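You operate a simulated robot arm through the tools that you are given. There is no shell and no other tool. Be economical: measure what you need, move in short steps, check, and stop when the job is done.

You are at the controls of a simulated robot arm. One attempt, no reset.

## Task
Shut the second cabinet drawer from the top. Close the top cabinet drawer. Put the bottle labelled "chain oil" from the red tool cabinet top on the low bookcase top and the bottle labelled "steering oil" on the top of the wooden work bench. Take the clear bulb on the red tool cabinet top and put it away in the inside of the blue spares tray. Take the white wire spool on the red tool cabinet top and put it away on the top of the white shelf. Take the grey relay on the middle shelf of the low bookcase and put it away on the top of the spares shelf. Put the box marked "bushes" from the top of the wooden work bench on the middle shelf of the low bookcase and the box labelled "rubber boots" on the low bookcase top. Pull the third cabinet drawer from the top open. The order is free. Set down upright: bottle, clear bulb, white wire spool.

Only the result counts: the job must be done as asked and must still hold three seconds after the hand-in. Knocking over, shifting, dropping, spilling or breaking anything else fails it.

## Robot
A 7-joint arm with a two-finger parallel gripper on a trunk, on a base that drives. Base frame: it is fixed to the floor where the robot stands at the start and does not move with it; the origin is under the middle of the robot, x ahead of it, y to its left, z up. Units: mm, rad, N and s.
With the tool pointing down near the work surface it reaches from about 100 to 820 mm from the robot's upright axis, wherever it stands. Its first joint turns from -2.897 to 2.897 rad. Places, roughly: brake fluid bottle, chain oil bottle, steering oil [1000, 250, 1000]; bushes box, oil seals box, rubber boots box [1250, -2000, 1000]; clear bulb [1000, 500, 1000]; grey relay [1500, -500, 500]; inside of the blue spares tray (33x22 cm) [-7560, -3000, 740]; low bookcase top [1600, -400, 1000]; middle shelf of the low bookcase [1600, -400, 400]; second cabinet drawer [700, 100, 800]; third cabinet drawer [1000, 200, 700]; top cabinet drawer [800, 100, 900]; top of the spares shelf (12x23 cm) [-3320, 240, 580]; top of the white shelf [-1500, -4100, 900]; top of the wooden work bench [700, -2300, 800]; white wire spool (6x6x6 cm) [1200, 100, 1000]. Payload 3.91 kg.
The tool frame sits at the grasp point between the pads (the TCP): z along the fingers, y along the line on which they close. The tips reach 30 mm beyond it. The gripper opens to 110 mm. The fingers are 20 mm wide and 10 mm thick; the gripper's body (48 by 112 mm) begins 55 mm behind the TCP.
Orientation is told as [roll, pitch, yaw] about the base's x, y, z axes, in that order, counted from this pose: with the fingers straight down and closing along the base's y, the tool's x points along the base's -x, its y along +y and its z along -z.

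## Interface
- The arm moves only by the tool servo_tool. Its argument "increments" is a list that holds one entry, the list of rows, each a list of 7 numbers: the shift along the tool's x, y, z in units of 30 mm (1.0 is 30 mm), then the turn, a rotation vector about the tool's x, y, z in units of 8 degrees (1.0 is 8 degrees), then the opening, from 0 (shut) to 1 (fully open). In form: [[[dx, dy, dz, wx, wy, wz, grip], ...]]. A call has 1 to 20 rows; each row shifts and turns the commanded pose from where the row before left it, along the tool's axes as they then stand. A call with a number of a shift or a turn outside -1 to 1 is refused whole. Each row takes 0.2 s and may step no farther than 50 mm and 0.15 rad from the row before; otherwise, or with a gripper value out of range, the whole call is refused. Where a pose cannot be reached the arm comes as near as it can. A force on the tool above 40 N (or 10 N above the force at the start of the call, whichever is more), or a blocked arm, ends the call early, and 0.2 s more pass. Each finger travels about 72 mm/s and halts on what it meets, pressing with about 21 N; the grip force reading is that of the motor and also rises with nothing between the fingers. The clock runs only during rows and for 0.2 s after the last one: add rows that do not move to give the fingers time. It gives the time, the measured TCP pose, the force on the tool (base axes), the opening and the grip force at its end, in the units of the frame above (readings bear some noise), with the torque about the TCP (base axes, N m) and any sound that the robot's microphone picked up.
- Cameras (640 x 400 px; columns grow to the right, rows downward): "scene" is now at [251.6, 25.6, 1418.4]; the picture's right is [0.31, -0.95, 0.00], its down [-0.57, -0.18, -0.80] and it looks along [0.76, 0.25, -0.60] (base axes); focal length 230 px, centre (320, 200). "wrist" rides on the gripper at [72, 17, -103] in the tool frame; the picture's right is [-0.23, 0.97, 0.00], its down [-0.76, -0.18, -0.62] and it looks along [-0.61, -0.14, 0.78] (tool axes); focal length 222 px, centre (320, 200). There is no depth. A picture from a camera that has moved, and an enlarged one, comes with that camera's place and axes in the base frame and with its lens.
- camera(camera): a new picture of that camera. The clock stands still meanwhile.
- slide_trunk(by): slides the trunk up (or, below 0, down) by that many mm; the arm and the scene camera ride with it, the base frame stays. It gives what a move gives, with no picture.
- roll_base(legs): drives the robot by 1 to 6 legs, each [ahead, left, turn to the left] in mm, mm and rad, along the robot's own axes; the way and the turn of a leg run together, so that a leg with both is an arc; at most 1500 mm and 3.142 rad a leg. The arm and the cameras ride along, it lands a little off, and it stops where it bumps. It gives what a move gives.
- turn_head(pan, tilt): turns the head with the scene camera to pan (to the left, within 1.501 rad either way) and tilt (down, from -0.506 to 1.204), counted from straight ahead of the robot. It gives what a move gives.
- inspect(camera, box): a new picture of the part [left, top, right, bottom] of that camera's present view, enlarged. The clock stands still meanwhile.
- hand_in(): hands the job in; it is judged then, once.

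Go step by step. Nothing tells you exact positions but the pictures and the camera data: compare them with the known pose of the tool, close in by small moves and look again before you grip or let go. The budget is 493 turns and 234 pictures, counting those below and the enlarged ones. Unless the task says otherwise, let go and move clear before handing in.

The tools are called after "Request:" as a command line: name --argument value ..., lists and objects as JSON in quotes. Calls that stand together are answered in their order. servo_tool: Moves the arm, as the interface text tells. Its arguments: {"type":"object","properties":{"increments":{"type":"array"}},"required":["increments"]} The other tools are called the same way: slide_trunk (by) slides the trunk up or down; roll_base (legs) drives the base; turn_head (pan, tilt) turns the head that bears the scene camera; camera (camera) takes a picture; inspect (camera, box) takes an enlarged picture of a part of a camera's view; hand_in () hands the job in.

At the start:

```text
time: 0.0
eef_pos: [479.9, 33.5, 1289.2]
ee_rot: [-0.001, 0.0, -0.001]
force: [0.4, 0.2, 0.2]
ft_torque: [0.01, -0.02, -0.01]
width: 110.2
finger_force: 0.0
trunk travel left (down, up): [-609.0, 74.0]
robot x, y, heading: [-2.1, -1.1, 0.0]
head pan, tilt: [0.311, 0.641]
```

scene: 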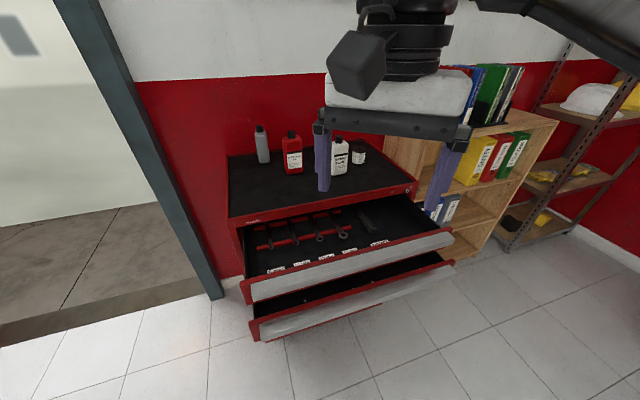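
wrist: 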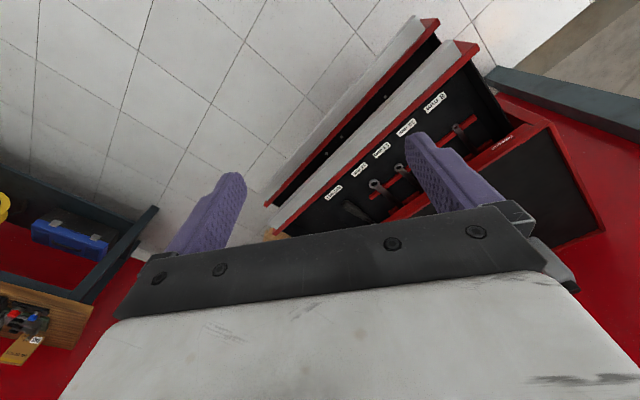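

I see the red cabinet with two open drawers, the bottles on top and the bookcase to the right. I'll take closer views of these first.

Request:
inspect --camera "scene" --box '[220, 110, 480, 272]'

Request:
inspect --camera "scene" --box '[220, 190, 480, 352]'

```text
2.46 times, centred on (350, 191) of scene
camera zoom: at [251.6, 25.6, 1418.4], right [0.31, -0.95, 0.0], down [-0.57, -0.18, -0.8], along [0.76, 0.25, -0.6], focal length 565 px, centre (246, 222)
```

zoom: 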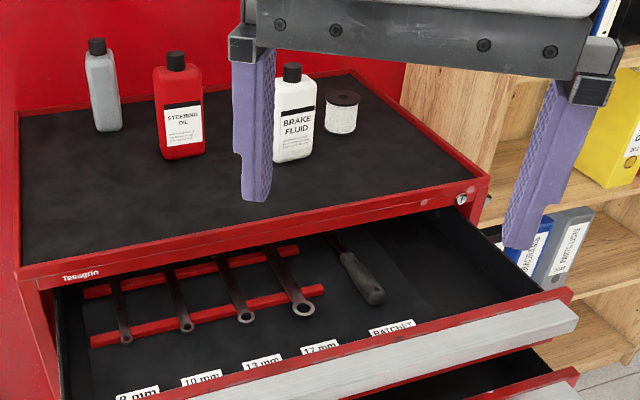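

```text
2.46 times, centred on (350, 271) of scene
camera zoom: at [251.6, 25.6, 1418.4], right [0.31, -0.95, 0.0], down [-0.57, -0.18, -0.8], along [0.76, 0.25, -0.6], focal length 565 px, centre (246, 25)
```

zoom: 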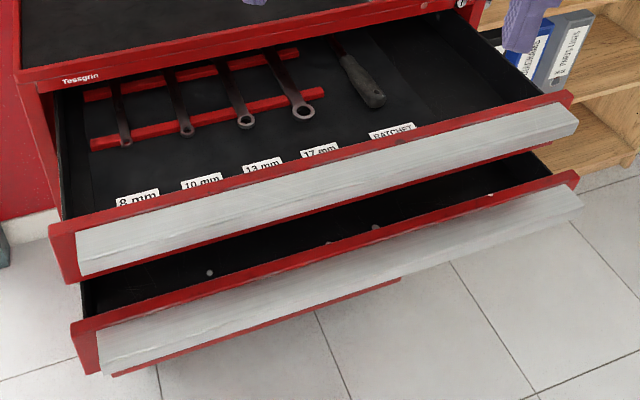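

Request:
turn_head --pan -0.5 --tilt 0.5

Request:
camera --camera "scene"

Request:
turn_head --pan -1.45 --tilt 0.4

Request:
camera --camera "scene"

Request:
turn_head --pan 1.45 --tilt 0.4

Request:
camera --camera "scene"

```text
time: 1.1
eef_pos: [480.3, 34.0, 1288.7]
ee_rot: [-0.001, -0.002, 0.001]
force: [-0.5, 1.0, -0.3]
ft_torque: [-0.04, 0.03, 0.0]
width: 109.9
finger_force: 0.0
trunk travel left (down, up): [-609.0, 74.0]
robot x, y, heading: [-3.5, -0.5, -0.006]
head pan, tilt: [-0.499, 0.499]
```

```text
229 pictures are left
camera scene: at [248.6, -44.5, 1431.0], right [-0.48, -0.88, 0.0], down [-0.42, 0.23, -0.88], along [0.77, -0.42, -0.48], focal length 230 px, centre (320, 200)
```

scene: 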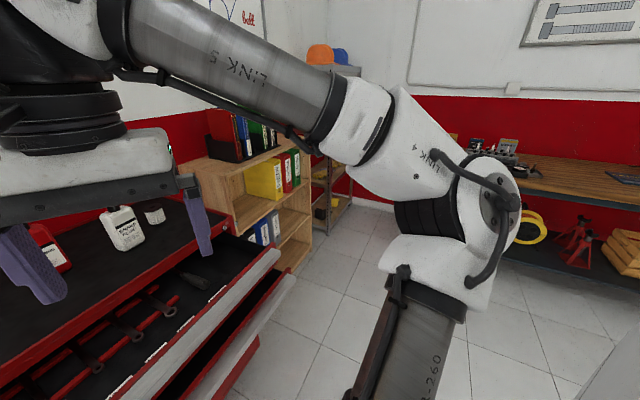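

```text
time: 2.4
eef_pos: [481.0, 33.4, 1289.7]
ee_rot: [-0.001, -0.002, 0.002]
force: [-0.4, 0.3, 0.1]
ft_torque: [0.03, -0.02, -0.03]
width: 109.8
finger_force: 0.1
trunk travel left (down, up): [-609.0, 74.0]
robot x, y, heading: [1.1, -0.3, -0.001]
head pan, tilt: [-1.45, 0.4]
```

```text
228 pictures are left
camera scene: at [179.9, -93.0, 1440.1], right [-0.99, -0.12, 0.0], down [-0.05, 0.39, -0.92], along [0.11, -0.91, -0.39], focal length 230 px, centre (320, 200)
```

scene: 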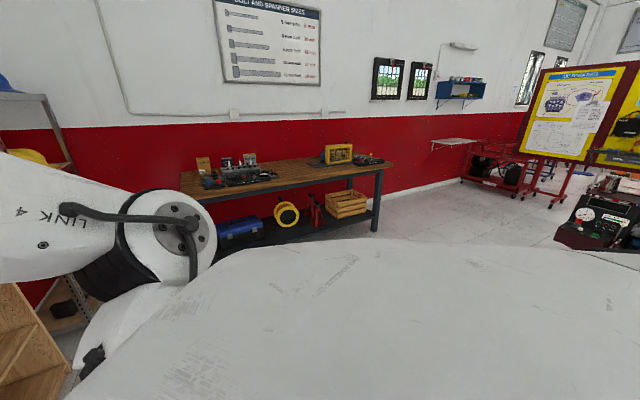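

```text
time: 4.9
eef_pos: [480.1, 34.2, 1289.4]
ee_rot: [0.0, 0.001, 0.001]
force: [0.0, 0.3, 0.3]
ft_torque: [0.01, -0.01, 0.0]
width: 110.2
finger_force: 0.0
trunk travel left (down, up): [-609.0, 74.0]
robot x, y, heading: [0.9, -4.1, 0.001]
head pan, tilt: [1.45, 0.4]
```

```text
227 pictures are left
camera scene: at [179.9, 91.0, 1440.2], right [0.99, -0.12, 0.0], down [-0.05, -0.39, -0.92], along [0.11, 0.91, -0.39], focal length 230 px, centre (320, 200)
```

scene: 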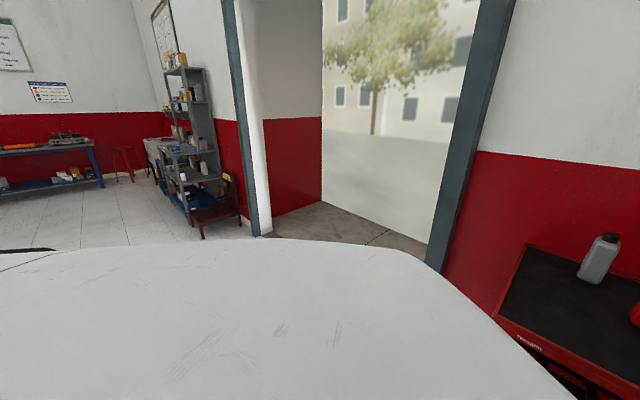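

The cabinet's faces look turned about 0.6 rad from the robot. I'll turn the base to square up with it and look again.

Request:
roll_base --legs '[[0, 0, 0.595]]'

Request:
turn_head --pan 0.0 --tilt 0.7

Request:
camera --camera "scene"

Request:
camera --camera "wrist"

```text
time: 7.0
eef_pos: [381.9, 293.7, 1289.8]
ee_rot: [-0.001, -0.002, 0.587]
force: [0.1, 0.9, 0.7]
ft_torque: [-0.03, 0.01, 0.01]
width: 110.0
finger_force: 0.0
trunk travel left (down, up): [-609.0, 74.0]
robot x, y, heading: [0.7, 0.4, 0.588]
head pan, tilt: [1.45, 0.4]
```

```text
time: 8.5
eef_pos: [381.2, 292.1, 1288.2]
ee_rot: [0.0, -0.001, 0.586]
force: [0.2, -0.1, -0.1]
ft_torque: [-0.03, 0.0, -0.02]
width: 109.9
finger_force: 0.0
trunk travel left (down, up): [-609.0, 74.0]
robot x, y, heading: [0.9, -4.4, 0.591]
head pan, tilt: [0.0, 0.7]
```

```text
226 pictures are left
camera scene: at [211.1, 140.0, 1413.3], right [0.55, -0.83, 0.0], down [-0.54, -0.36, -0.77], along [0.64, 0.42, -0.64], focal length 230 px, centre (320, 200)
```

scene: 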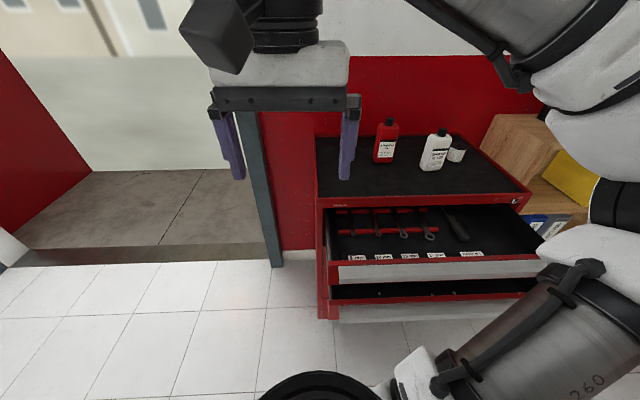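

```text
225 pictures are left
camera wrist: at [312.3, 267.1, 1393.1], right [-0.35, 0.94, 0.0], down [0.73, 0.27, 0.62], along [0.58, 0.22, -0.78], focal length 222 px, centre (320, 200)
```

wrist: 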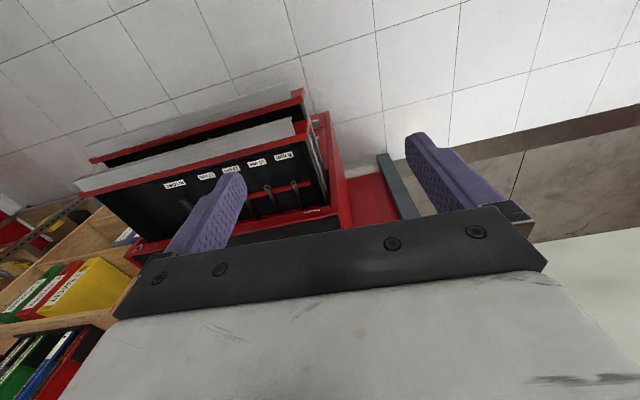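

Request:
inspect --camera "scene" --box '[300, 120, 560, 282]'

Request:
inspect --camera "scene" --box '[300, 220, 560, 382]'

```text
2.46 times, centred on (430, 201) of scene
camera zoom: at [211.1, 140.0, 1413.3], right [0.55, -0.83, 0.0], down [-0.54, -0.36, -0.77], along [0.64, 0.42, -0.64], focal length 565 px, centre (49, 198)
```

zoom: 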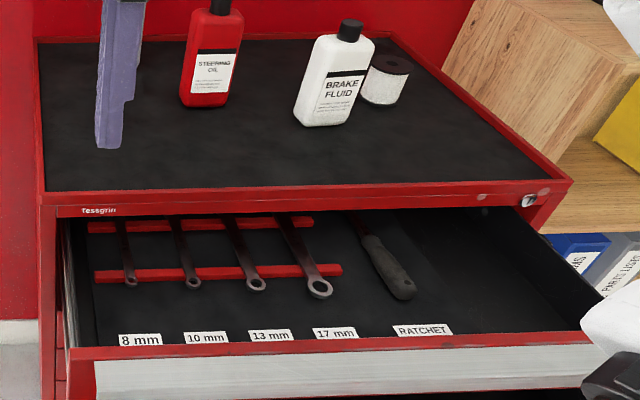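

```text
2.46 times, centred on (430, 301) of scene
camera zoom: at [211.1, 140.0, 1413.3], right [0.55, -0.83, 0.0], down [-0.54, -0.36, -0.77], along [0.64, 0.42, -0.64], focal length 565 px, centre (49, -49)
```

zoom: 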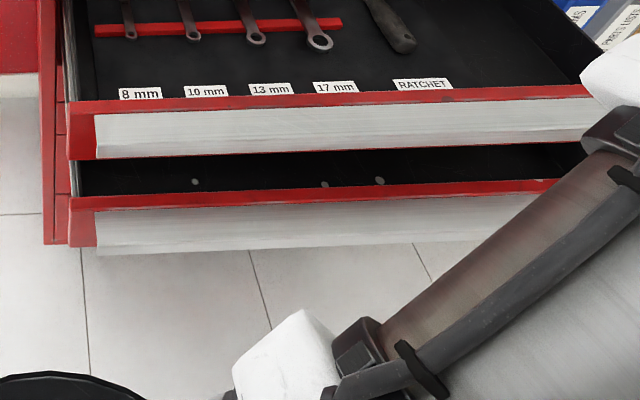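

Request:
roll_base --legs '[[-150, -340, 0.033]]'

Request:
camera --camera "scene"

```text
time: 11.7
eef_pos: [442.7, -59.7, 1289.1]
ee_rot: [0.0, 0.0, 0.62]
force: [0.5, 0.4, -0.6]
ft_torque: [0.03, 0.02, -0.01]
width: 109.9
finger_force: 0.1
trunk travel left (down, up): [-609.0, 74.0]
robot x, y, heading: [73.7, -366.8, 0.616]
head pan, tilt: [0.0, 0.7]
```

```text
222 pictures are left
camera scene: at [277.8, -218.2, 1413.3], right [0.58, -0.81, 0.0], down [-0.52, -0.37, -0.77], along [0.62, 0.44, -0.64], focal length 230 px, centre (320, 200)
```

scene: 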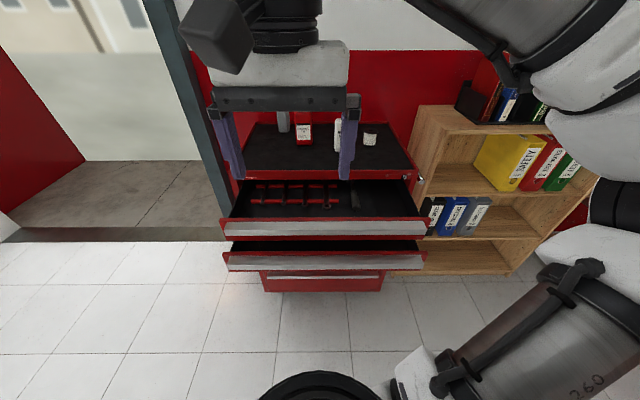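

Request:
inspect --camera "scene" --box '[210, 110, 450, 260]'

Request:
inspect --camera "scene" --box '[200, 200, 440, 350]'

Request:
inspect --camera "scene" --box '[380, 100, 620, 250]'

```text
2.67 times, centred on (330, 185) of scene
camera zoom: at [277.8, -218.2, 1413.3], right [0.58, -0.81, 0.0], down [-0.52, -0.37, -0.77], along [0.62, 0.44, -0.64], focal length 612 px, centre (293, 240)
```

zoom: 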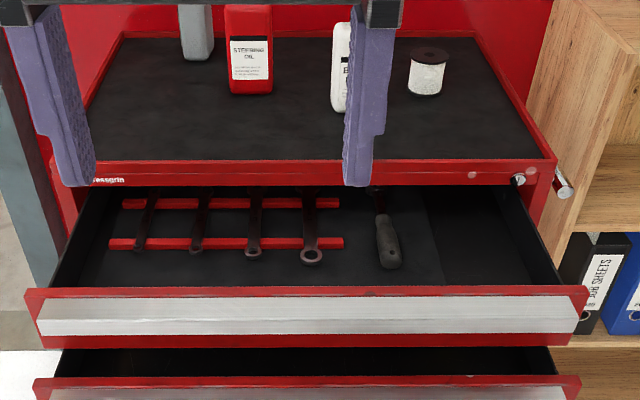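

```text
2.67 times, centred on (320, 275) of scene
camera zoom: at [277.8, -218.2, 1413.3], right [0.58, -0.81, 0.0], down [-0.52, -0.37, -0.77], along [0.62, 0.44, -0.64], focal length 612 px, centre (320, 0)
```

zoom: 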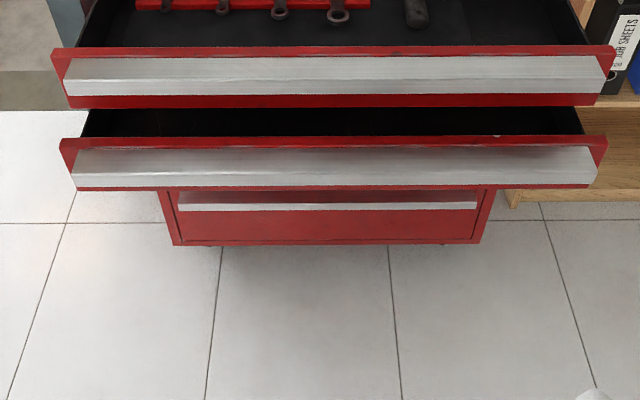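

```text
2.67 times, centred on (500, 175) of scene
camera zoom: at [277.8, -218.2, 1413.3], right [0.58, -0.81, 0.0], down [-0.52, -0.37, -0.77], along [0.62, 0.44, -0.64], focal length 612 px, centre (-160, 267)
```

zoom: 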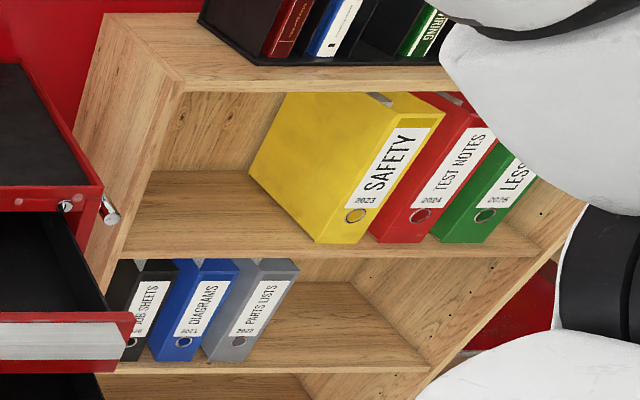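

The robot is now square with the cabinet: top at z≈967, top drawer front about 200 mm out, second about 260 mm out. I'll tilt the tool forward for pushing, in two halves, checking each.

Request:
servo_tool --increments '[[[-0.5, 0, 0, 0, -1, 0, 0], [-0.5, 0, 0, 0, -1, 0, 0], [-0.5, 0, 0, 0, -1, 0, 0], [-0.5, 0, 0, 0, -1, 0, 0], [-0.5, 0, 0, 0, -1, 0, 0], [-0.5, 0, 0, 0, -1, 0, 0]]]'

Request:
camera --camera "scene"

```text
time: 13.1
eef_pos: [510.7, -10.5, 1318.7]
ee_rot: [0.0, -0.838, 0.621]
force: [-0.3, 0.6, 0.8]
ft_torque: [0.03, 0.04, -0.04]
width: 0.1
finger_force: 21.0
trunk travel left (down, up): [-609.0, 74.0]
robot x, y, heading: [72.6, -364.7, 0.623]
head pan, tilt: [0.0, 0.7]
```

```text
218 pictures are left
camera scene: at [277.7, -218.0, 1413.3], right [0.58, -0.81, 0.0], down [-0.52, -0.37, -0.77], along [0.62, 0.44, -0.64], focal length 230 px, centre (320, 200)
```

scene: 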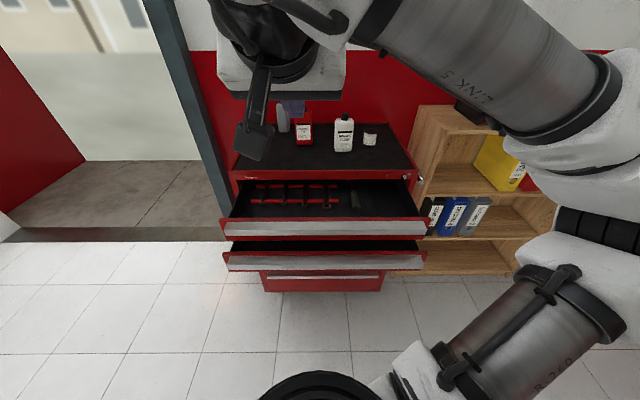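

Request:
inspect --camera "scene" --box '[220, 90, 440, 228]'

Request:
camera --camera "wrist"

```text
2.90 times, centred on (330, 159) of scene
camera zoom: at [277.7, -218.0, 1413.3], right [0.58, -0.81, 0.0], down [-0.52, -0.37, -0.77], along [0.62, 0.44, -0.64], focal length 666 px, centre (291, 319)
```

zoom: 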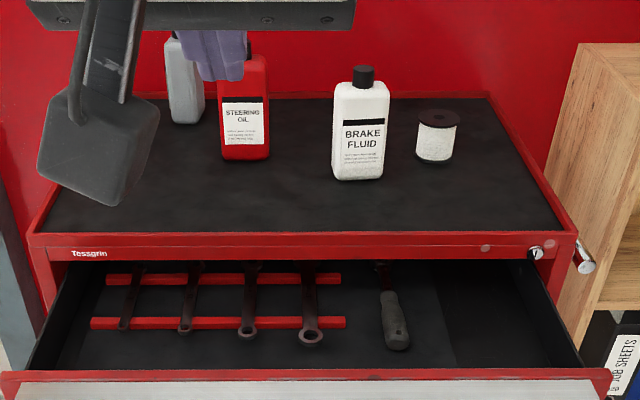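

```text
216 pictures are left
camera wrist: at [398.9, -70.0, 1334.7], right [-0.44, 0.88, 0.17], down [0.14, -0.12, 0.98], along [0.89, 0.46, -0.07], focal length 222 px, centre (320, 200)
```

wrist: 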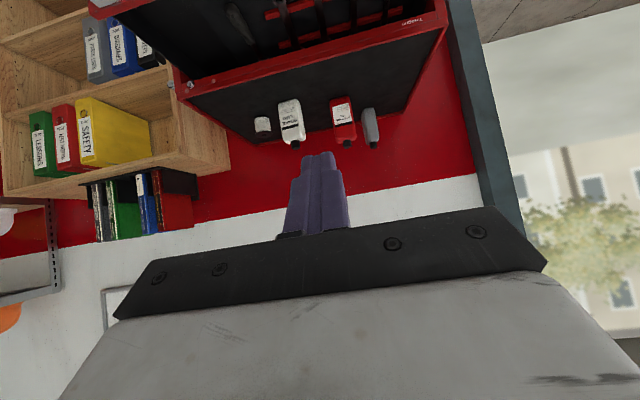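

Request:
slide_trunk --by -410

Request:
camera --camera "scene"

Request:
camera --camera "wrist"

```text
refused: -410 is not a number from -400 to 400
```

```text
215 pictures are left
camera scene: at [277.7, -218.0, 1413.3], right [0.58, -0.81, 0.0], down [-0.52, -0.37, -0.77], along [0.62, 0.44, -0.64], focal length 230 px, centre (320, 200)
```

scene: 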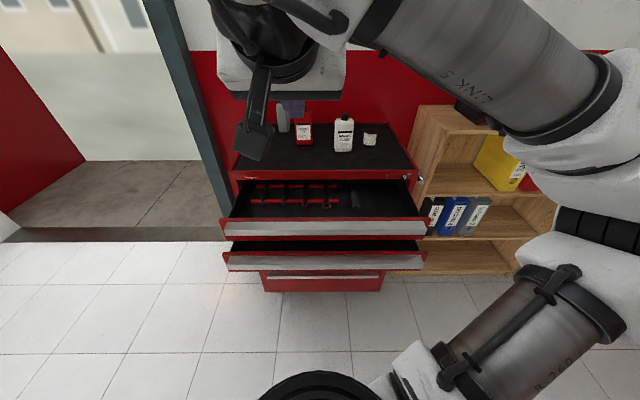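

```text
214 pictures are left
camera wrist: at [398.9, -70.0, 1334.7], right [-0.44, 0.88, 0.17], down [0.14, -0.12, 0.98], along [0.89, 0.46, -0.07], focal length 222 px, centre (320, 200)
```

wrist: 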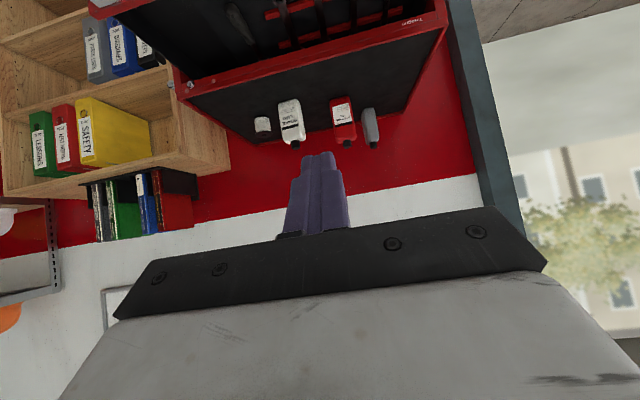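

The limit is 400 a call; I'll lower in one call of 395 and look.

Request:
slide_trunk --by -395

Request:
camera --camera "scene"

Request:
camera --camera "wrist"

```text
time: 16.9
eef_pos: [509.7, -10.8, 923.7]
ee_rot: [0.0, -0.837, 0.62]
force: [-0.1, -0.1, -0.4]
ft_torque: [-0.01, 0.01, 0.01]
width: 0.1
finger_force: 21.5
trunk travel left (down, up): [-214.0, 469.0]
robot x, y, heading: [74.0, -364.3, 0.616]
head pan, tilt: [0.0, 0.7]
```

```text
213 pictures are left
camera scene: at [277.7, -217.9, 1018.3], right [0.58, -0.81, 0.0], down [-0.52, -0.37, -0.76], along [0.62, 0.44, -0.64], focal length 230 px, centre (320, 200)
```

scene: 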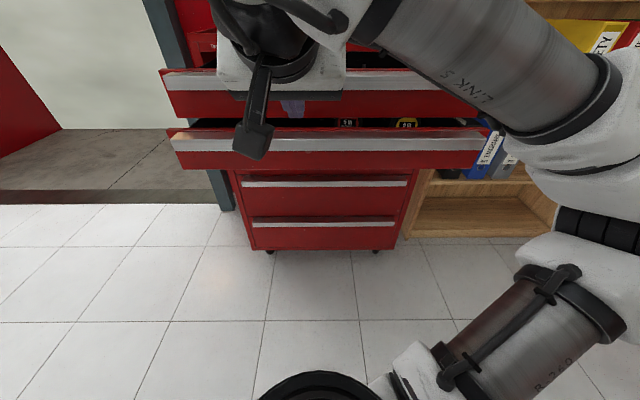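

```text
212 pictures are left
camera wrist: at [398.7, -70.0, 939.9], right [-0.44, 0.88, 0.17], down [0.14, -0.12, 0.98], along [0.89, 0.46, -0.07], focal length 222 px, centre (320, 200)
```

wrist: 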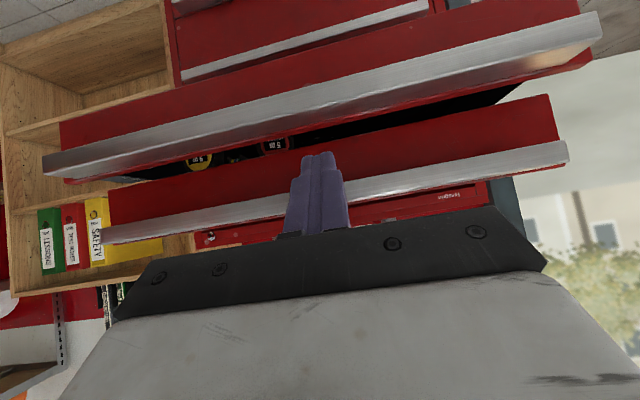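

I see the handle lips along the top edges of the faces. The tip is in front of the top drawer's lip; I'll centre it and push forward.

Request:
servo_tool --increments '[[[-0.06, -0.82, -0.05, 0, 0, 0, 0], [-0.06, -0.82, -0.05, 0, 0, 0, 0], [-0.557, 0, 0.619, 0, 0, 0, 0], [-0.557, 0, 0.619, 0, 0, 0, 0], [-0.557, 0, 0.619, 0, 0, 0, 0], [-0.557, 0, 0.619, 0, 0, 0, 0], [-0.557, 0, 0.619, 0, 0, 0, 0], [-0.557, 0, 0.619, 0, 0, 0, 0], [-0.557, 0, 0.619, 0, 0, 0, 0]]]'

Request:
camera --camera "wrist"

```text
time: 18.9
eef_pos: [681.8, 51.0, 928.5]
ee_rot: [-0.001, -0.837, 0.619]
force: [-0.6, -0.3, 0.2]
ft_torque: [-0.02, 0.0, 0.02]
width: 0.0
finger_force: 21.5
trunk travel left (down, up): [-214.0, 469.0]
robot x, y, heading: [71.3, -365.3, 0.619]
head pan, tilt: [0.0, 0.7]
```

```text
211 pictures are left
camera wrist: at [569.6, -8.1, 944.0], right [-0.44, 0.88, 0.17], down [0.14, -0.12, 0.98], along [0.89, 0.46, -0.07], focal length 222 px, centre (320, 200)
```

wrist: 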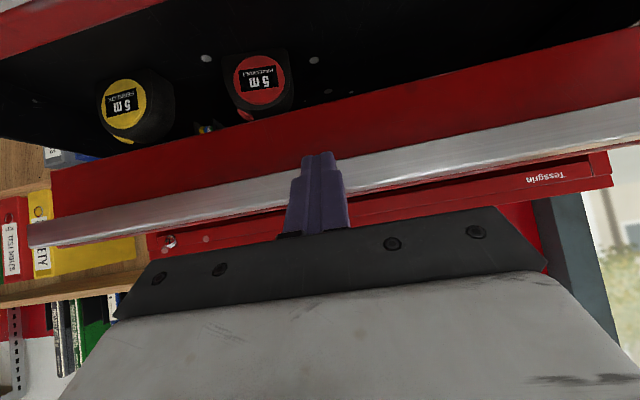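

Request:
servo_tool --increments '[[[-0.557, 0, 0.619, 0, 0, 0, 0], [-0.557, 0, 0.619, 0, 0, 0, 0], [-0.557, 0, 0.619, 0, 0, 0, 0], [-0.557, 0, 0.619, 0, 0, 0, 0]]]'

Request:
camera --camera "scene"

Request:
camera --camera "wrist"

```text
time: 19.9
eef_pos: [763.6, 108.3, 927.8]
ee_rot: [0.001, -0.838, 0.619]
force: [0.7, 0.6, 0.0]
ft_torque: [0.0, -0.01, -0.03]
width: 0.3
finger_force: 20.5
trunk travel left (down, up): [-214.0, 469.0]
robot x, y, heading: [70.8, -366.1, 0.622]
head pan, tilt: [0.0, 0.7]
```

```text
210 pictures are left
camera scene: at [277.8, -217.9, 1018.3], right [0.58, -0.81, 0.0], down [-0.52, -0.37, -0.76], along [0.62, 0.44, -0.64], focal length 230 px, centre (320, 200)
```

scene: 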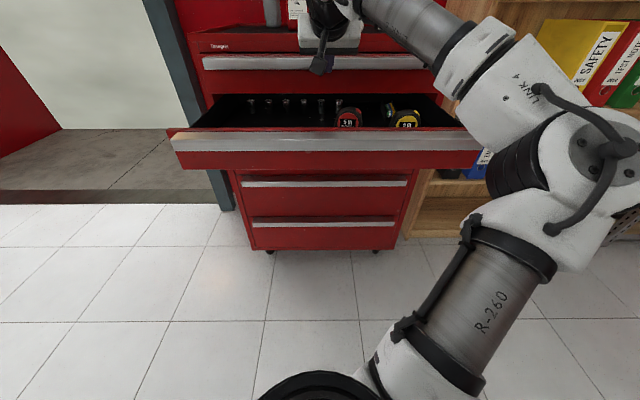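

```text
209 pictures are left
camera wrist: at [651.7, 48.9, 942.5], right [-0.44, 0.88, 0.17], down [0.14, -0.12, 0.98], along [0.89, 0.46, -0.07], focal length 222 px, centre (320, 200)
```

wrist: 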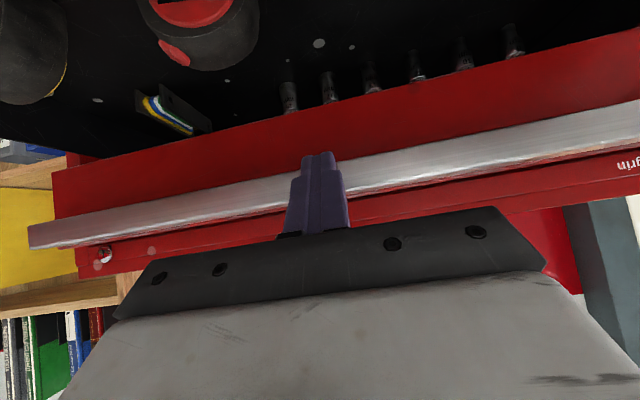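

Request:
servo_tool --increments '[[[-0.557, 0, 0.619, 0, 0, 0, 0], [-0.557, 0, 0.619, 0, 0, 0, 0], [-0.4, 0, 0.44, 0, 0, 0, 0], [-0.3, 0, 0.33, 0, 0, 0, 0], [-0.3, 0, 0.33, 0, 0, 0, 0]]]'

Request:
camera --camera "scene"

```text
time: 20.5
eef_pos: [797.0, 133.4, 928.9]
ee_rot: [-0.003, -0.825, 0.62]
force: [-5.4, -4.3, 2.4]
ft_torque: [-0.07, -0.04, 0.0]
width: 0.0
finger_force: 20.6
trunk travel left (down, up): [-214.0, 469.0]
robot x, y, heading: [73.4, -366.4, 0.62]
head pan, tilt: [0.0, 0.7]
stopped in row 3: the force on the tool passed its limit at 73 N (the readings are from after the stop); the commanded pose is now the measured one
```

```text
208 pictures are left
camera scene: at [277.2, -218.5, 1018.6], right [0.58, -0.81, 0.0], down [-0.52, -0.37, -0.77], along [0.62, 0.44, -0.64], focal length 230 px, centre (320, 200)
```

scene: 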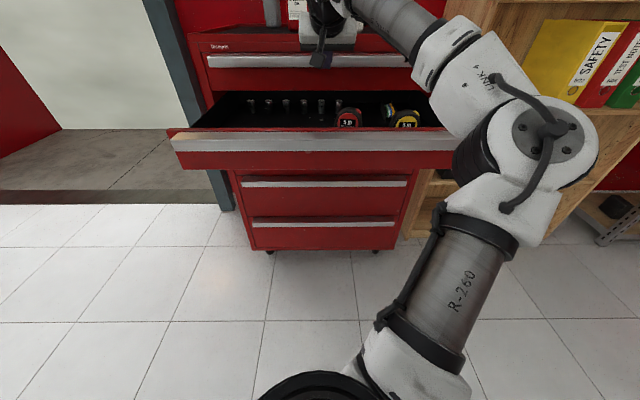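

The top drawer is shut (hard stop). Backing off and lowering for the second drawer.

Request:
servo_tool --increments '[[[0.83, 0, -0.92, 0, 0, 0, 0], [0.83, 0, -0.92, 0, 0, 0, 0], [0.83, 0, -0.92, 0, 0, 0, 0], [0.83, 0, -0.92, 0, 0, 0, 0], [0.83, 0, -0.92, 0, 0, 0, 0], [0.83, 0, -0.92, 0, 0, 0, 0], [0.83, 0, -0.92, 0, 0, 0, 0], [0.83, 0, -0.92, 0, 0, 0, 0]]]'

Request:
slide_trunk --by -95

Request:
camera --camera "wrist"

Request:
camera --camera "scene"

```text
time: 22.3
eef_pos: [555.9, -28.5, 923.7]
ee_rot: [0.03, -0.81, 0.633]
force: [-0.1, 0.2, -0.5]
ft_torque: [0.03, 0.0, 0.0]
width: 0.1
finger_force: 21.2
trunk travel left (down, up): [-214.0, 469.0]
robot x, y, heading: [70.4, -367.8, 0.617]
head pan, tilt: [0.0, 0.7]
```

```text
time: 23.6
eef_pos: [558.4, -34.6, 831.6]
ee_rot: [0.041, -0.816, 0.61]
force: [0.9, 0.4, -0.1]
ft_torque: [0.01, 0.01, -0.05]
width: 0.2
finger_force: 21.2
trunk travel left (down, up): [-119.0, 564.0]
robot x, y, heading: [71.5, -364.1, 0.617]
head pan, tilt: [0.0, 0.7]
```

```text
207 pictures are left
camera wrist: at [448.5, -96.9, 850.1], right [-0.45, 0.87, 0.19], down [0.18, -0.12, 0.98], along [0.87, 0.48, -0.1], focal length 222 px, centre (320, 200)
```

wrist: 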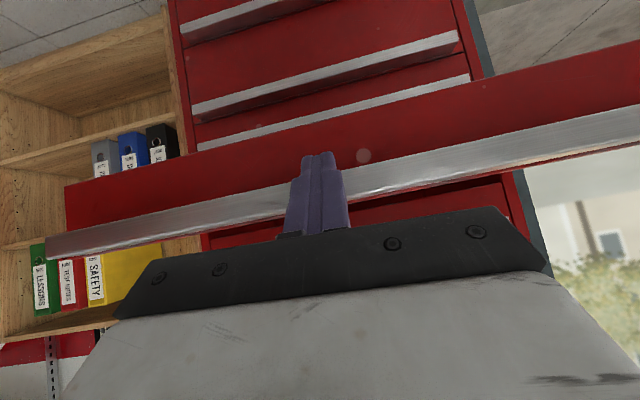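

```text
206 pictures are left
camera scene: at [277.7, -218.0, 923.4], right [0.58, -0.81, 0.0], down [-0.52, -0.37, -0.76], along [0.62, 0.44, -0.64], focal length 230 px, centre (320, 200)
```

scene: 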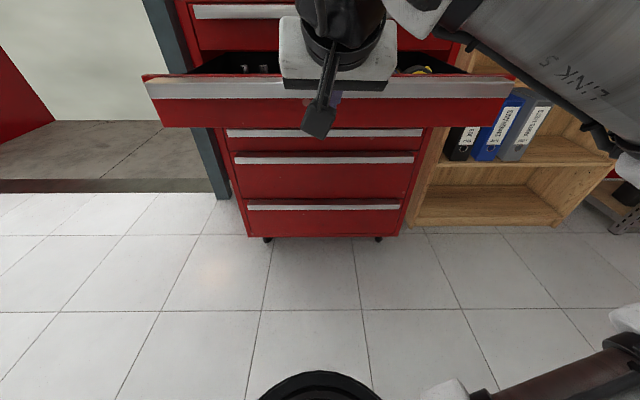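

Request:
servo_tool --increments '[[[-0.57, 0, 0.607, 0, 0, 0, 0], [-0.57, 0, 0.607, 0, 0, 0, 0], [-0.57, 0, 0.607, 0, 0, 0, 0], [-0.57, 0, 0.607, 0, 0, 0, 0], [-0.57, 0, 0.607, 0, 0, 0, 0], [-0.57, 0, 0.607, 0, 0, 0, 0], [-0.57, 0, 0.607, 0, 0, 0, 0], [-0.57, 0, 0.607, 0, 0, 0, 0], [-0.57, 0, 0.607, 0, 0, 0, 0], [-0.57, 0, 0.607, 0, 0, 0, 0], [-0.3, 0, 0.32, 0, 0, 0, 0], [-0.3, 0, 0.32, 0, 0, 0, 0], [-0.3, 0, 0.32, 0, 0, 0, 0], [-0.3, 0, 0.32, 0, 0, 0, 0], [-0.3, 0, 0.32, 0, 0, 0, 0]]]'

Request:
camera --camera "scene"

Request:
camera --camera "wrist"

```text
time: 26.6
eef_pos: [797.0, 132.7, 835.8]
ee_rot: [-0.001, -0.812, 0.619]
force: [-9.1, -8.5, 4.3]
ft_torque: [-0.02, 0.06, -0.03]
width: 0.0
finger_force: 20.9
trunk travel left (down, up): [-119.0, 564.0]
robot x, y, heading: [71.8, -362.9, 0.619]
head pan, tilt: [0.0, 0.7]
stopped in row 14: the force on the tool passed its limit at 62 N (the readings are from after the stop); the commanded pose is now the measured one
```

```text
205 pictures are left
camera scene: at [276.8, -218.9, 923.7], right [0.58, -0.81, 0.0], down [-0.52, -0.37, -0.77], along [0.62, 0.44, -0.64], focal length 230 px, centre (320, 200)
```

scene: 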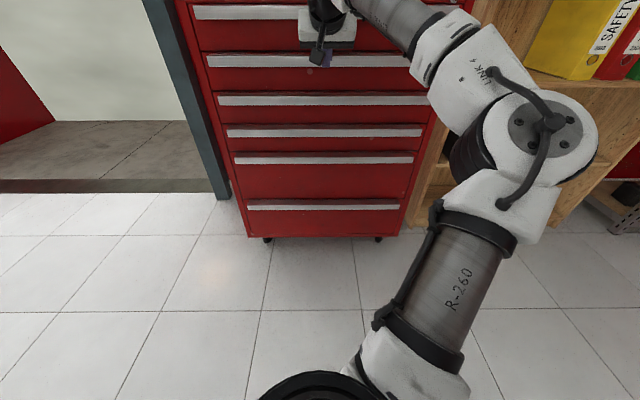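

```text
204 pictures are left
camera wrist: at [685.3, 75.2, 855.4], right [-0.44, 0.89, 0.16], down [0.16, -0.1, 0.98], along [0.89, 0.45, -0.1], focal length 222 px, centre (320, 200)
```

wrist: 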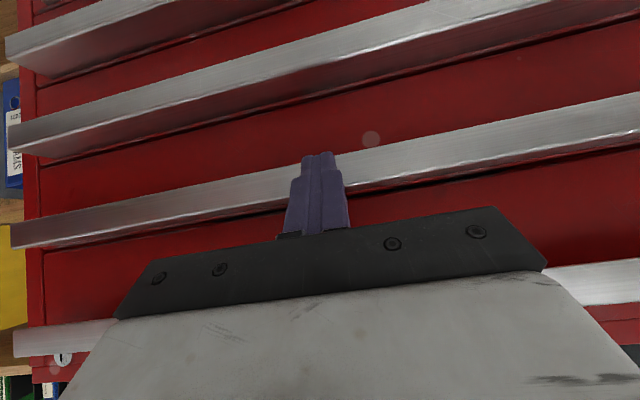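

Both drawers are shut. Six drawers in all; the third handle is next. I'll back off and look closely at the handle's profile.

Request:
servo_tool --increments '[[[0.83, 0, -0.92, 0, 0, 0, 0], [0.83, 0, -0.92, 0, 0, 0, 0], [0.83, 0, -0.92, 0, 0, 0, 0], [0.83, 0, -0.92, 0, 0, 0, 0]]]'

Request:
slide_trunk --by -110

Request:
camera --camera "wrist"

Request:
camera --camera "scene"

```text
time: 27.6
eef_pos: [676.5, 47.8, 837.3]
ee_rot: [-0.002, -0.81, 0.619]
force: [-0.3, -0.5, -0.5]
ft_torque: [0.01, -0.02, -0.01]
width: 0.2
finger_force: 21.4
trunk travel left (down, up): [-119.0, 564.0]
robot x, y, heading: [72.5, -359.8, 0.619]
head pan, tilt: [0.0, 0.7]
```

```text
time: 29.2
eef_pos: [674.7, 44.7, 792.7]
ee_rot: [-0.006, -0.817, 0.621]
force: [-0.3, -0.4, 0.0]
ft_torque: [0.0, 0.02, -0.01]
width: 0.0
finger_force: 20.8
trunk travel left (down, up): [-67.0, 616.0]
robot x, y, heading: [73.1, -365.7, 0.619]
head pan, tilt: [0.0, 0.7]
stopped: the arm was blocked; the commanded pose is now the measured one
```

```text
203 pictures are left
camera wrist: at [562.5, -13.0, 810.5], right [-0.44, 0.88, 0.16], down [0.16, -0.1, 0.98], along [0.89, 0.45, -0.09], focal length 222 px, centre (320, 200)
```

wrist: 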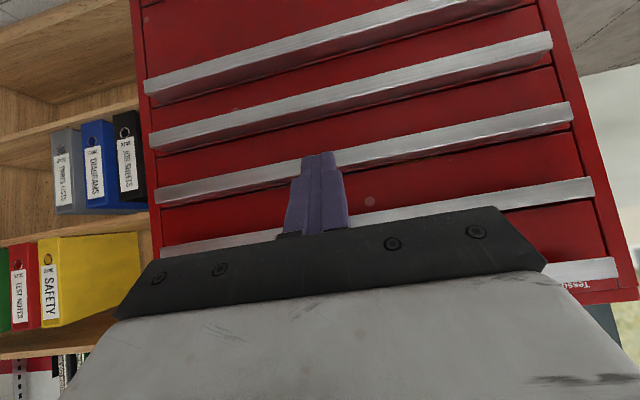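

```text
202 pictures are left
camera scene: at [274.2, -220.3, 874.5], right [0.58, -0.81, 0.0], down [-0.52, -0.37, -0.77], along [0.63, 0.45, -0.64], focal length 230 px, centre (320, 200)
```

scene: 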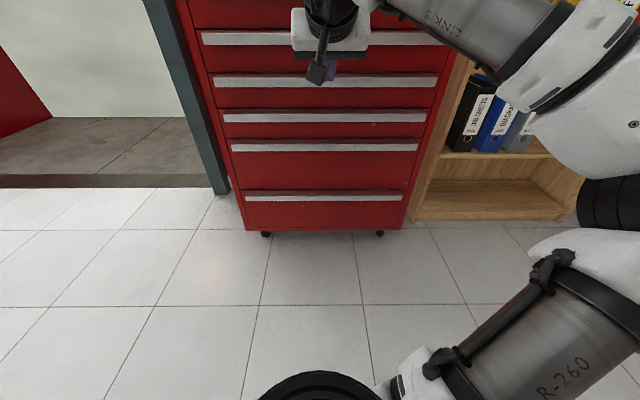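

Request:
slide_trunk --by 20

Request:
inspect --camera "wrist" --box '[130, 50, 290, 150]'

Request:
inspect --camera "wrist" --box '[480, 20, 640, 120]'

```text
time: 29.9
eef_pos: [675.9, 47.4, 805.3]
ee_rot: [-0.003, -0.813, 0.622]
force: [0.1, 0.0, 0.1]
ft_torque: [0.0, -0.02, 0.01]
width: 0.2
finger_force: 20.8
trunk travel left (down, up): [-87.0, 596.0]
robot x, y, heading: [71.0, -365.3, 0.622]
head pan, tilt: [0.0, 0.7]
```

```text
4.00 times, centred on (210, 100) of wrist
camera zoom: at [564.9, -10.8, 824.1], right [-0.44, 0.88, 0.16], down [0.16, -0.1, 0.98], along [0.89, 0.46, -0.1], focal length 888 px, centre (760, 600)
```

zoom: 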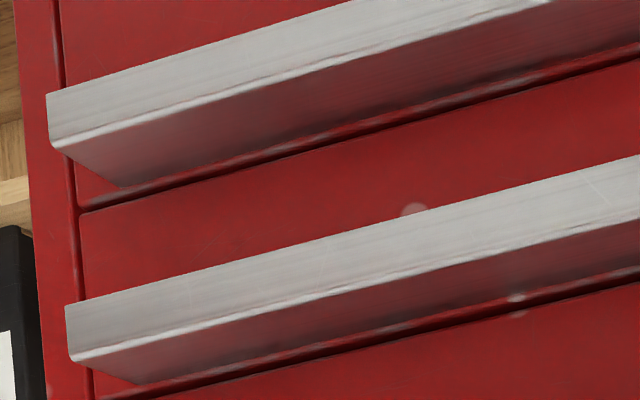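

```text
4.00 times, centred on (560, 70) of wrist
camera zoom: at [564.9, -10.8, 824.1], right [-0.44, 0.88, 0.16], down [0.16, -0.1, 0.98], along [0.89, 0.46, -0.1], focal length 888 px, centre (-640, 720)
```

zoom: 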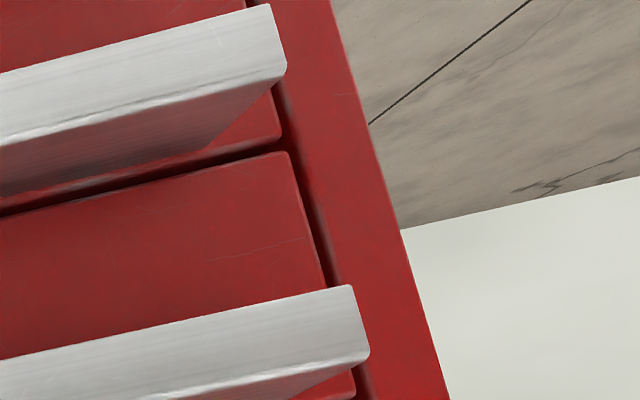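

Handle is an angled lip with a flat top. I'll level the tool to horizontal and roll it 90° so the fingers can pinch the lip from above and below.

Request:
servo_tool --increments '[[[0, 0, 0, 0, -1, 0, 0.6], [0, 0, 0, 0, -1, 0, 0.6], [0, 0, 0, 0, -1, 0, 0.6], [0, 0, 0, 0, -1, 0, 0.6], [0, 0, 0, 0, -1, 0, 0.6], [0, 0, 0, 0, -0.43, 0, 0.6]]]'

Request:
servo_tool --increments '[[[0, 0, 0, 0, 0, 1, 0.6], [0, 0, 0, 0, 0, 1, 0.6], [0, 0, 0, 0, 0, 1, 0.6], [0, 0, 0, 0, 0, 1, 0.6], [0, 0, 0, 0, 0, 1, 0.6], [0, 0, 0, 0, 0, 1, 0.6], [0, 0, 0, 0, 0, 1, 0.6], [0, 0, 0, 0, 0, 1, 0.6], [0, 0, 0, 0, 0, 1, 0.6], [0, 0, 0, 0, 0, 1, 0.6], [0, 0, 0, 0, 0, 1, 0.6], [0, 0, 0, 0, 0, 0.25, 0.6]]]'

Request:
camera --camera "wrist"

Request:
camera --camera "scene"

```text
time: 31.3
eef_pos: [675.3, 47.0, 808.0]
ee_rot: [-1.992, -1.567, 2.609]
force: [-1.0, 0.1, -0.1]
ft_torque: [0.01, -0.01, -0.01]
width: 66.1
finger_force: 0.1
trunk travel left (down, up): [-87.0, 596.0]
robot x, y, heading: [72.2, -366.5, 0.618]
head pan, tilt: [0.0, 0.7]
```

```text
time: 33.9
eef_pos: [675.7, 46.8, 805.8]
ee_rot: [1.569, -0.003, -0.954]
force: [0.5, 0.0, 0.4]
ft_torque: [0.02, 0.0, 0.03]
width: 66.1
finger_force: 0.0
trunk travel left (down, up): [-87.0, 596.0]
robot x, y, heading: [70.7, -365.0, 0.621]
head pan, tilt: [0.0, 0.7]
```

```text
199 pictures are left
camera wrist: at [550.0, 46.7, 823.1], right [0.13, -0.18, 0.97], down [-0.07, -0.98, -0.18], along [0.99, -0.04, -0.14], focal length 222 px, centre (320, 200)
```

wrist: 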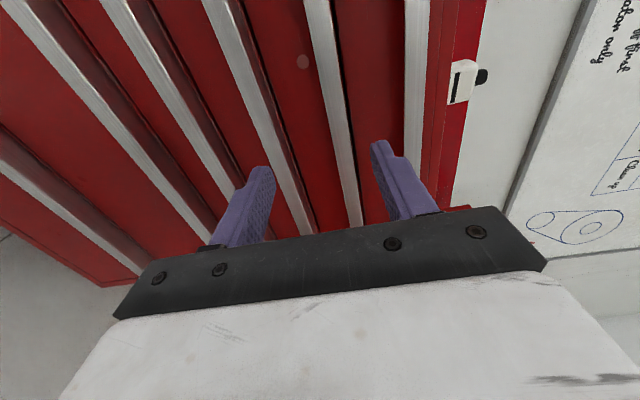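

```text
198 pictures are left
camera scene: at [277.6, -218.3, 891.3], right [0.58, -0.81, 0.0], down [-0.52, -0.37, -0.76], along [0.62, 0.44, -0.64], focal length 230 px, centre (320, 200)
```

scene: 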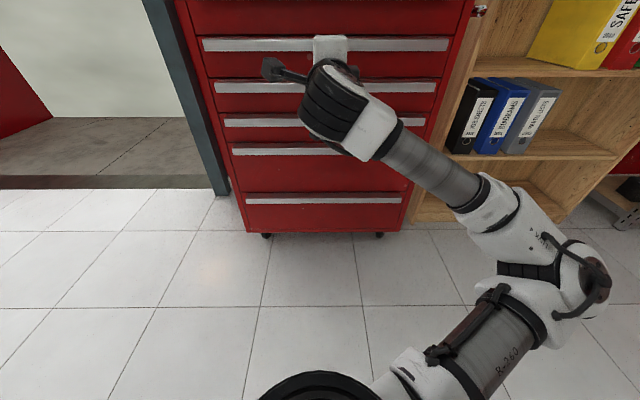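

Request:
servo_tool --increments '[[[0, -0.84, 0, 0, 0, 0, 0.6], [0, -0.84, 0, 0, 0, 0, 0.6], [0, -0.84, 0, 0, 0, 0, 0.6], [0, 0, 0.9, 0, 0, 0, 0.6], [0, 0, 0.9, 0, 0, 0, 0.6], [0, 0, 0.9, 0, 0, 0, 0.6]]]'

Request:
camera --camera "wrist"

Request:
camera --camera "scene"

```text
time: 35.3
eef_pos: [744.8, 93.8, 729.8]
ee_rot: [1.571, -0.002, -0.953]
force: [0.3, -0.1, -0.7]
ft_torque: [-0.01, 0.0, 0.0]
width: 65.9
finger_force: 0.1
trunk travel left (down, up): [-87.0, 596.0]
robot x, y, heading: [71.4, -366.8, 0.62]
head pan, tilt: [0.0, 0.7]
```

```text
197 pictures are left
camera wrist: at [617.6, 92.5, 747.3], right [0.13, -0.18, 0.97], down [-0.07, -0.98, -0.17], along [0.99, -0.04, -0.14], focal length 222 px, centre (320, 200)
```

wrist: 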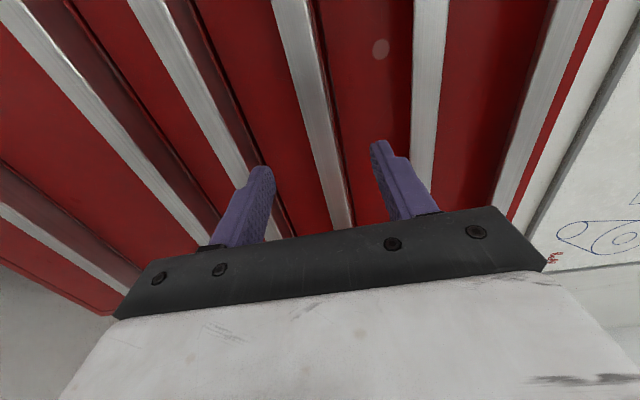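

```text
196 pictures are left
camera scene: at [277.5, -218.3, 891.3], right [0.58, -0.81, 0.0], down [-0.52, -0.37, -0.77], along [0.62, 0.44, -0.64], focal length 230 px, centre (320, 200)
```

scene: 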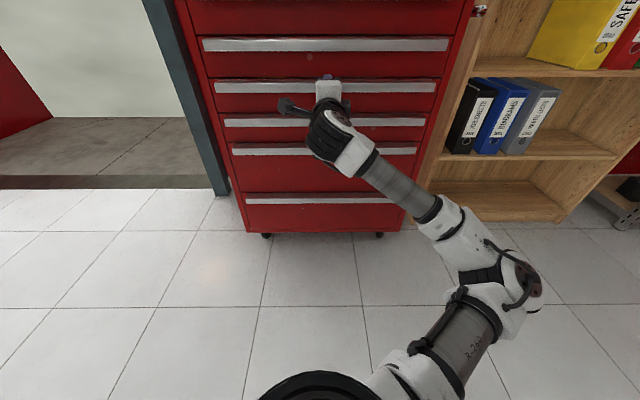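

Request:
servo_tool --increments '[[[0, 0, 0.7, 0, 0, 0, 0.6], [0, 0, 0.7, 0, 0, 0, 0.6], [0, 0, 0.7, 0, 0, 0, 0.6], [0, 0, 0.5, 0, 0, 0, 0.6], [0, 0, 0.3, 0, 0, 0, 0.6]]]'

Request:
camera --camera "wrist"

```text
time: 36.5
eef_pos: [813.0, 145.3, 730.4]
ee_rot: [1.57, -0.002, -0.953]
force: [0.1, -0.5, 0.0]
ft_torque: [-0.03, 0.01, -0.04]
width: 65.7
finger_force: 0.2
trunk travel left (down, up): [-87.0, 596.0]
robot x, y, heading: [71.0, -362.6, 0.617]
head pan, tilt: [0.0, 0.7]
```

```text
195 pictures are left
camera wrist: at [688.1, 144.0, 746.9], right [0.13, -0.18, 0.97], down [-0.07, -0.98, -0.17], along [0.99, -0.04, -0.14], focal length 222 px, centre (320, 200)
```

wrist: 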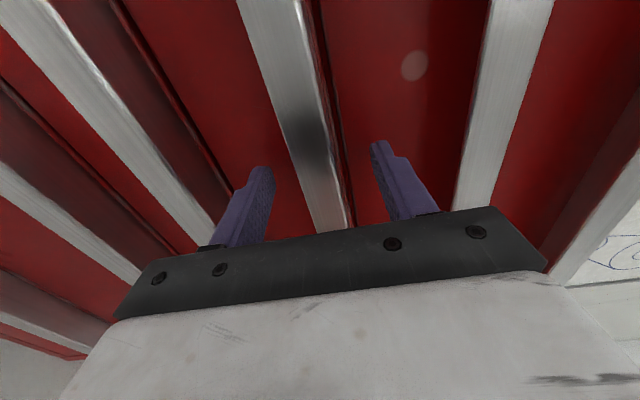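

Request:
servo_tool --increments '[[[0, 0, 0.2, 0, 0, 0, 0.6], [0, 0, 0, 0, 0, 0, 0], [0, 0, 0, 0, 0, 0, 0], [0, 0, 0, 0, 0, 0, 0], [0, 0, 0, 0, 0, 0, 0]]]'

Request:
camera --camera "wrist"

```text
time: 37.7
eef_pos: [819.1, 149.6, 728.5]
ee_rot: [1.568, -0.002, -0.955]
force: [-1.6, -0.3, -4.8]
ft_torque: [0.74, -0.37, -0.14]
width: 24.0
finger_force: 44.2
trunk travel left (down, up): [-87.0, 596.0]
robot x, y, heading: [73.5, -367.0, 0.621]
head pan, tilt: [0.0, 0.7]
```

```text
194 pictures are left
camera wrist: at [693.4, 147.7, 746.4], right [0.13, -0.18, 0.97], down [-0.07, -0.98, -0.17], along [0.99, -0.04, -0.14], focal length 222 px, centre (320, 200)
```

wrist: 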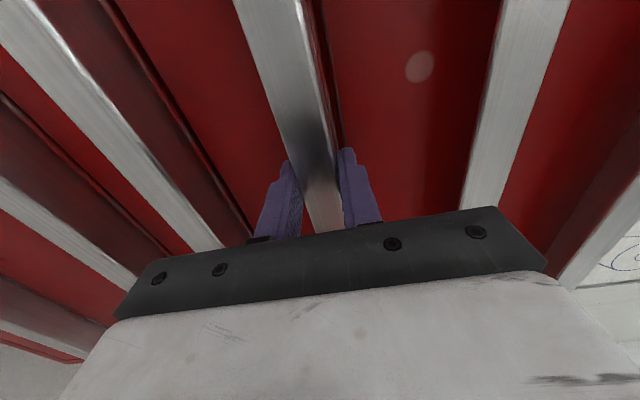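

Grip on the lip works, but the open drawer would block access to the cabinet top, so I'll let go, clear the top first and pull it open afterwards.

Request:
servo_tool --increments '[[[0, 0, 0, 0, 0, 0, 0.6], [0, 0, 0, 0, 0, 0, 0.6], [0, 0, 0, 0, 0, 0, 0.6], [0, 0, -0.9, 0, 0, 0, 0.6], [0, 0, -0.9, 0, 0, 0, 0.6], [0, 0, -0.9, 0, 0, 0, 0.6], [0, 0, -0.9, 0, 0, 0, 0.6], [0, 0, -0.9, 0, 0, 0, 0.6], [0, 0, -0.9, 0, 0, 0, 0.6], [0, 0, -0.9, 0, 0, 0, 0.6]]]'

Request:
slide_trunk --by 400

Request:
turn_head --pan 0.1 --tilt 0.5

Request:
camera --camera "scene"

Request:
camera --camera "wrist"

```text
time: 39.9
eef_pos: [665.4, 38.3, 730.4]
ee_rot: [1.57, -0.002, -0.951]
force: [-0.1, -0.7, -0.1]
ft_torque: [-0.01, 0.0, 0.01]
width: 65.9
finger_force: 0.0
trunk travel left (down, up): [-87.0, 596.0]
robot x, y, heading: [71.3, -366.5, 0.618]
head pan, tilt: [0.0, 0.7]
```

```text
time: 43.8
eef_pos: [664.9, 40.9, 1129.2]
ee_rot: [1.568, -0.003, -0.953]
force: [0.1, -0.3, 0.5]
ft_torque: [-0.02, 0.0, -0.01]
width: 66.1
finger_force: 0.0
trunk travel left (down, up): [-487.0, 196.0]
robot x, y, heading: [68.8, -366.4, 0.624]
head pan, tilt: [0.0, 0.7]
```

```text
time: 44.5
eef_pos: [665.2, 39.3, 1130.7]
ee_rot: [1.568, -0.002, -0.952]
force: [0.7, 0.3, -0.8]
ft_torque: [0.0, 0.03, -0.01]
width: 66.1
finger_force: 0.1
trunk travel left (down, up): [-487.0, 196.0]
robot x, y, heading: [71.2, -364.9, 0.622]
head pan, tilt: [0.099, 0.499]
```

```text
193 pictures are left
camera scene: at [276.9, -207.7, 1309.0], right [0.66, -0.75, 0.0], down [-0.36, -0.32, -0.88], along [0.66, 0.58, -0.48], focal length 230 px, centre (320, 200)
```

scene: 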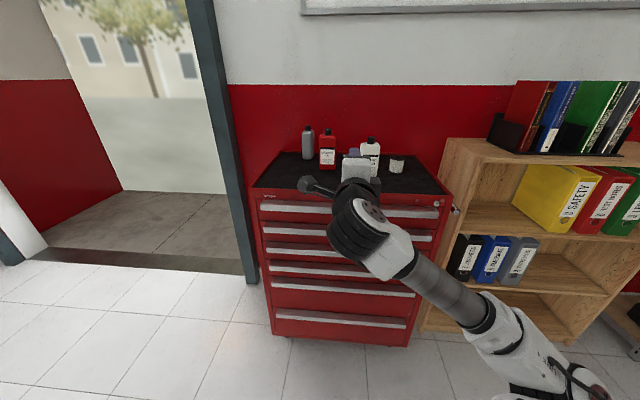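

```text
192 pictures are left
camera wrist: at [539.5, 37.8, 1147.5], right [0.13, -0.18, 0.97], down [-0.07, -0.98, -0.17], along [0.99, -0.04, -0.14], focal length 222 px, centre (320, 200)
```

wrist: 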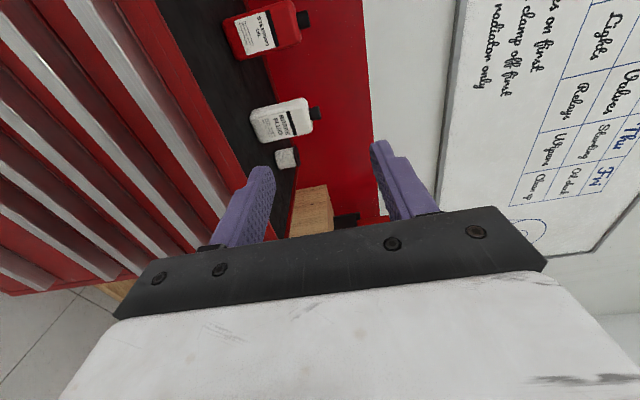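

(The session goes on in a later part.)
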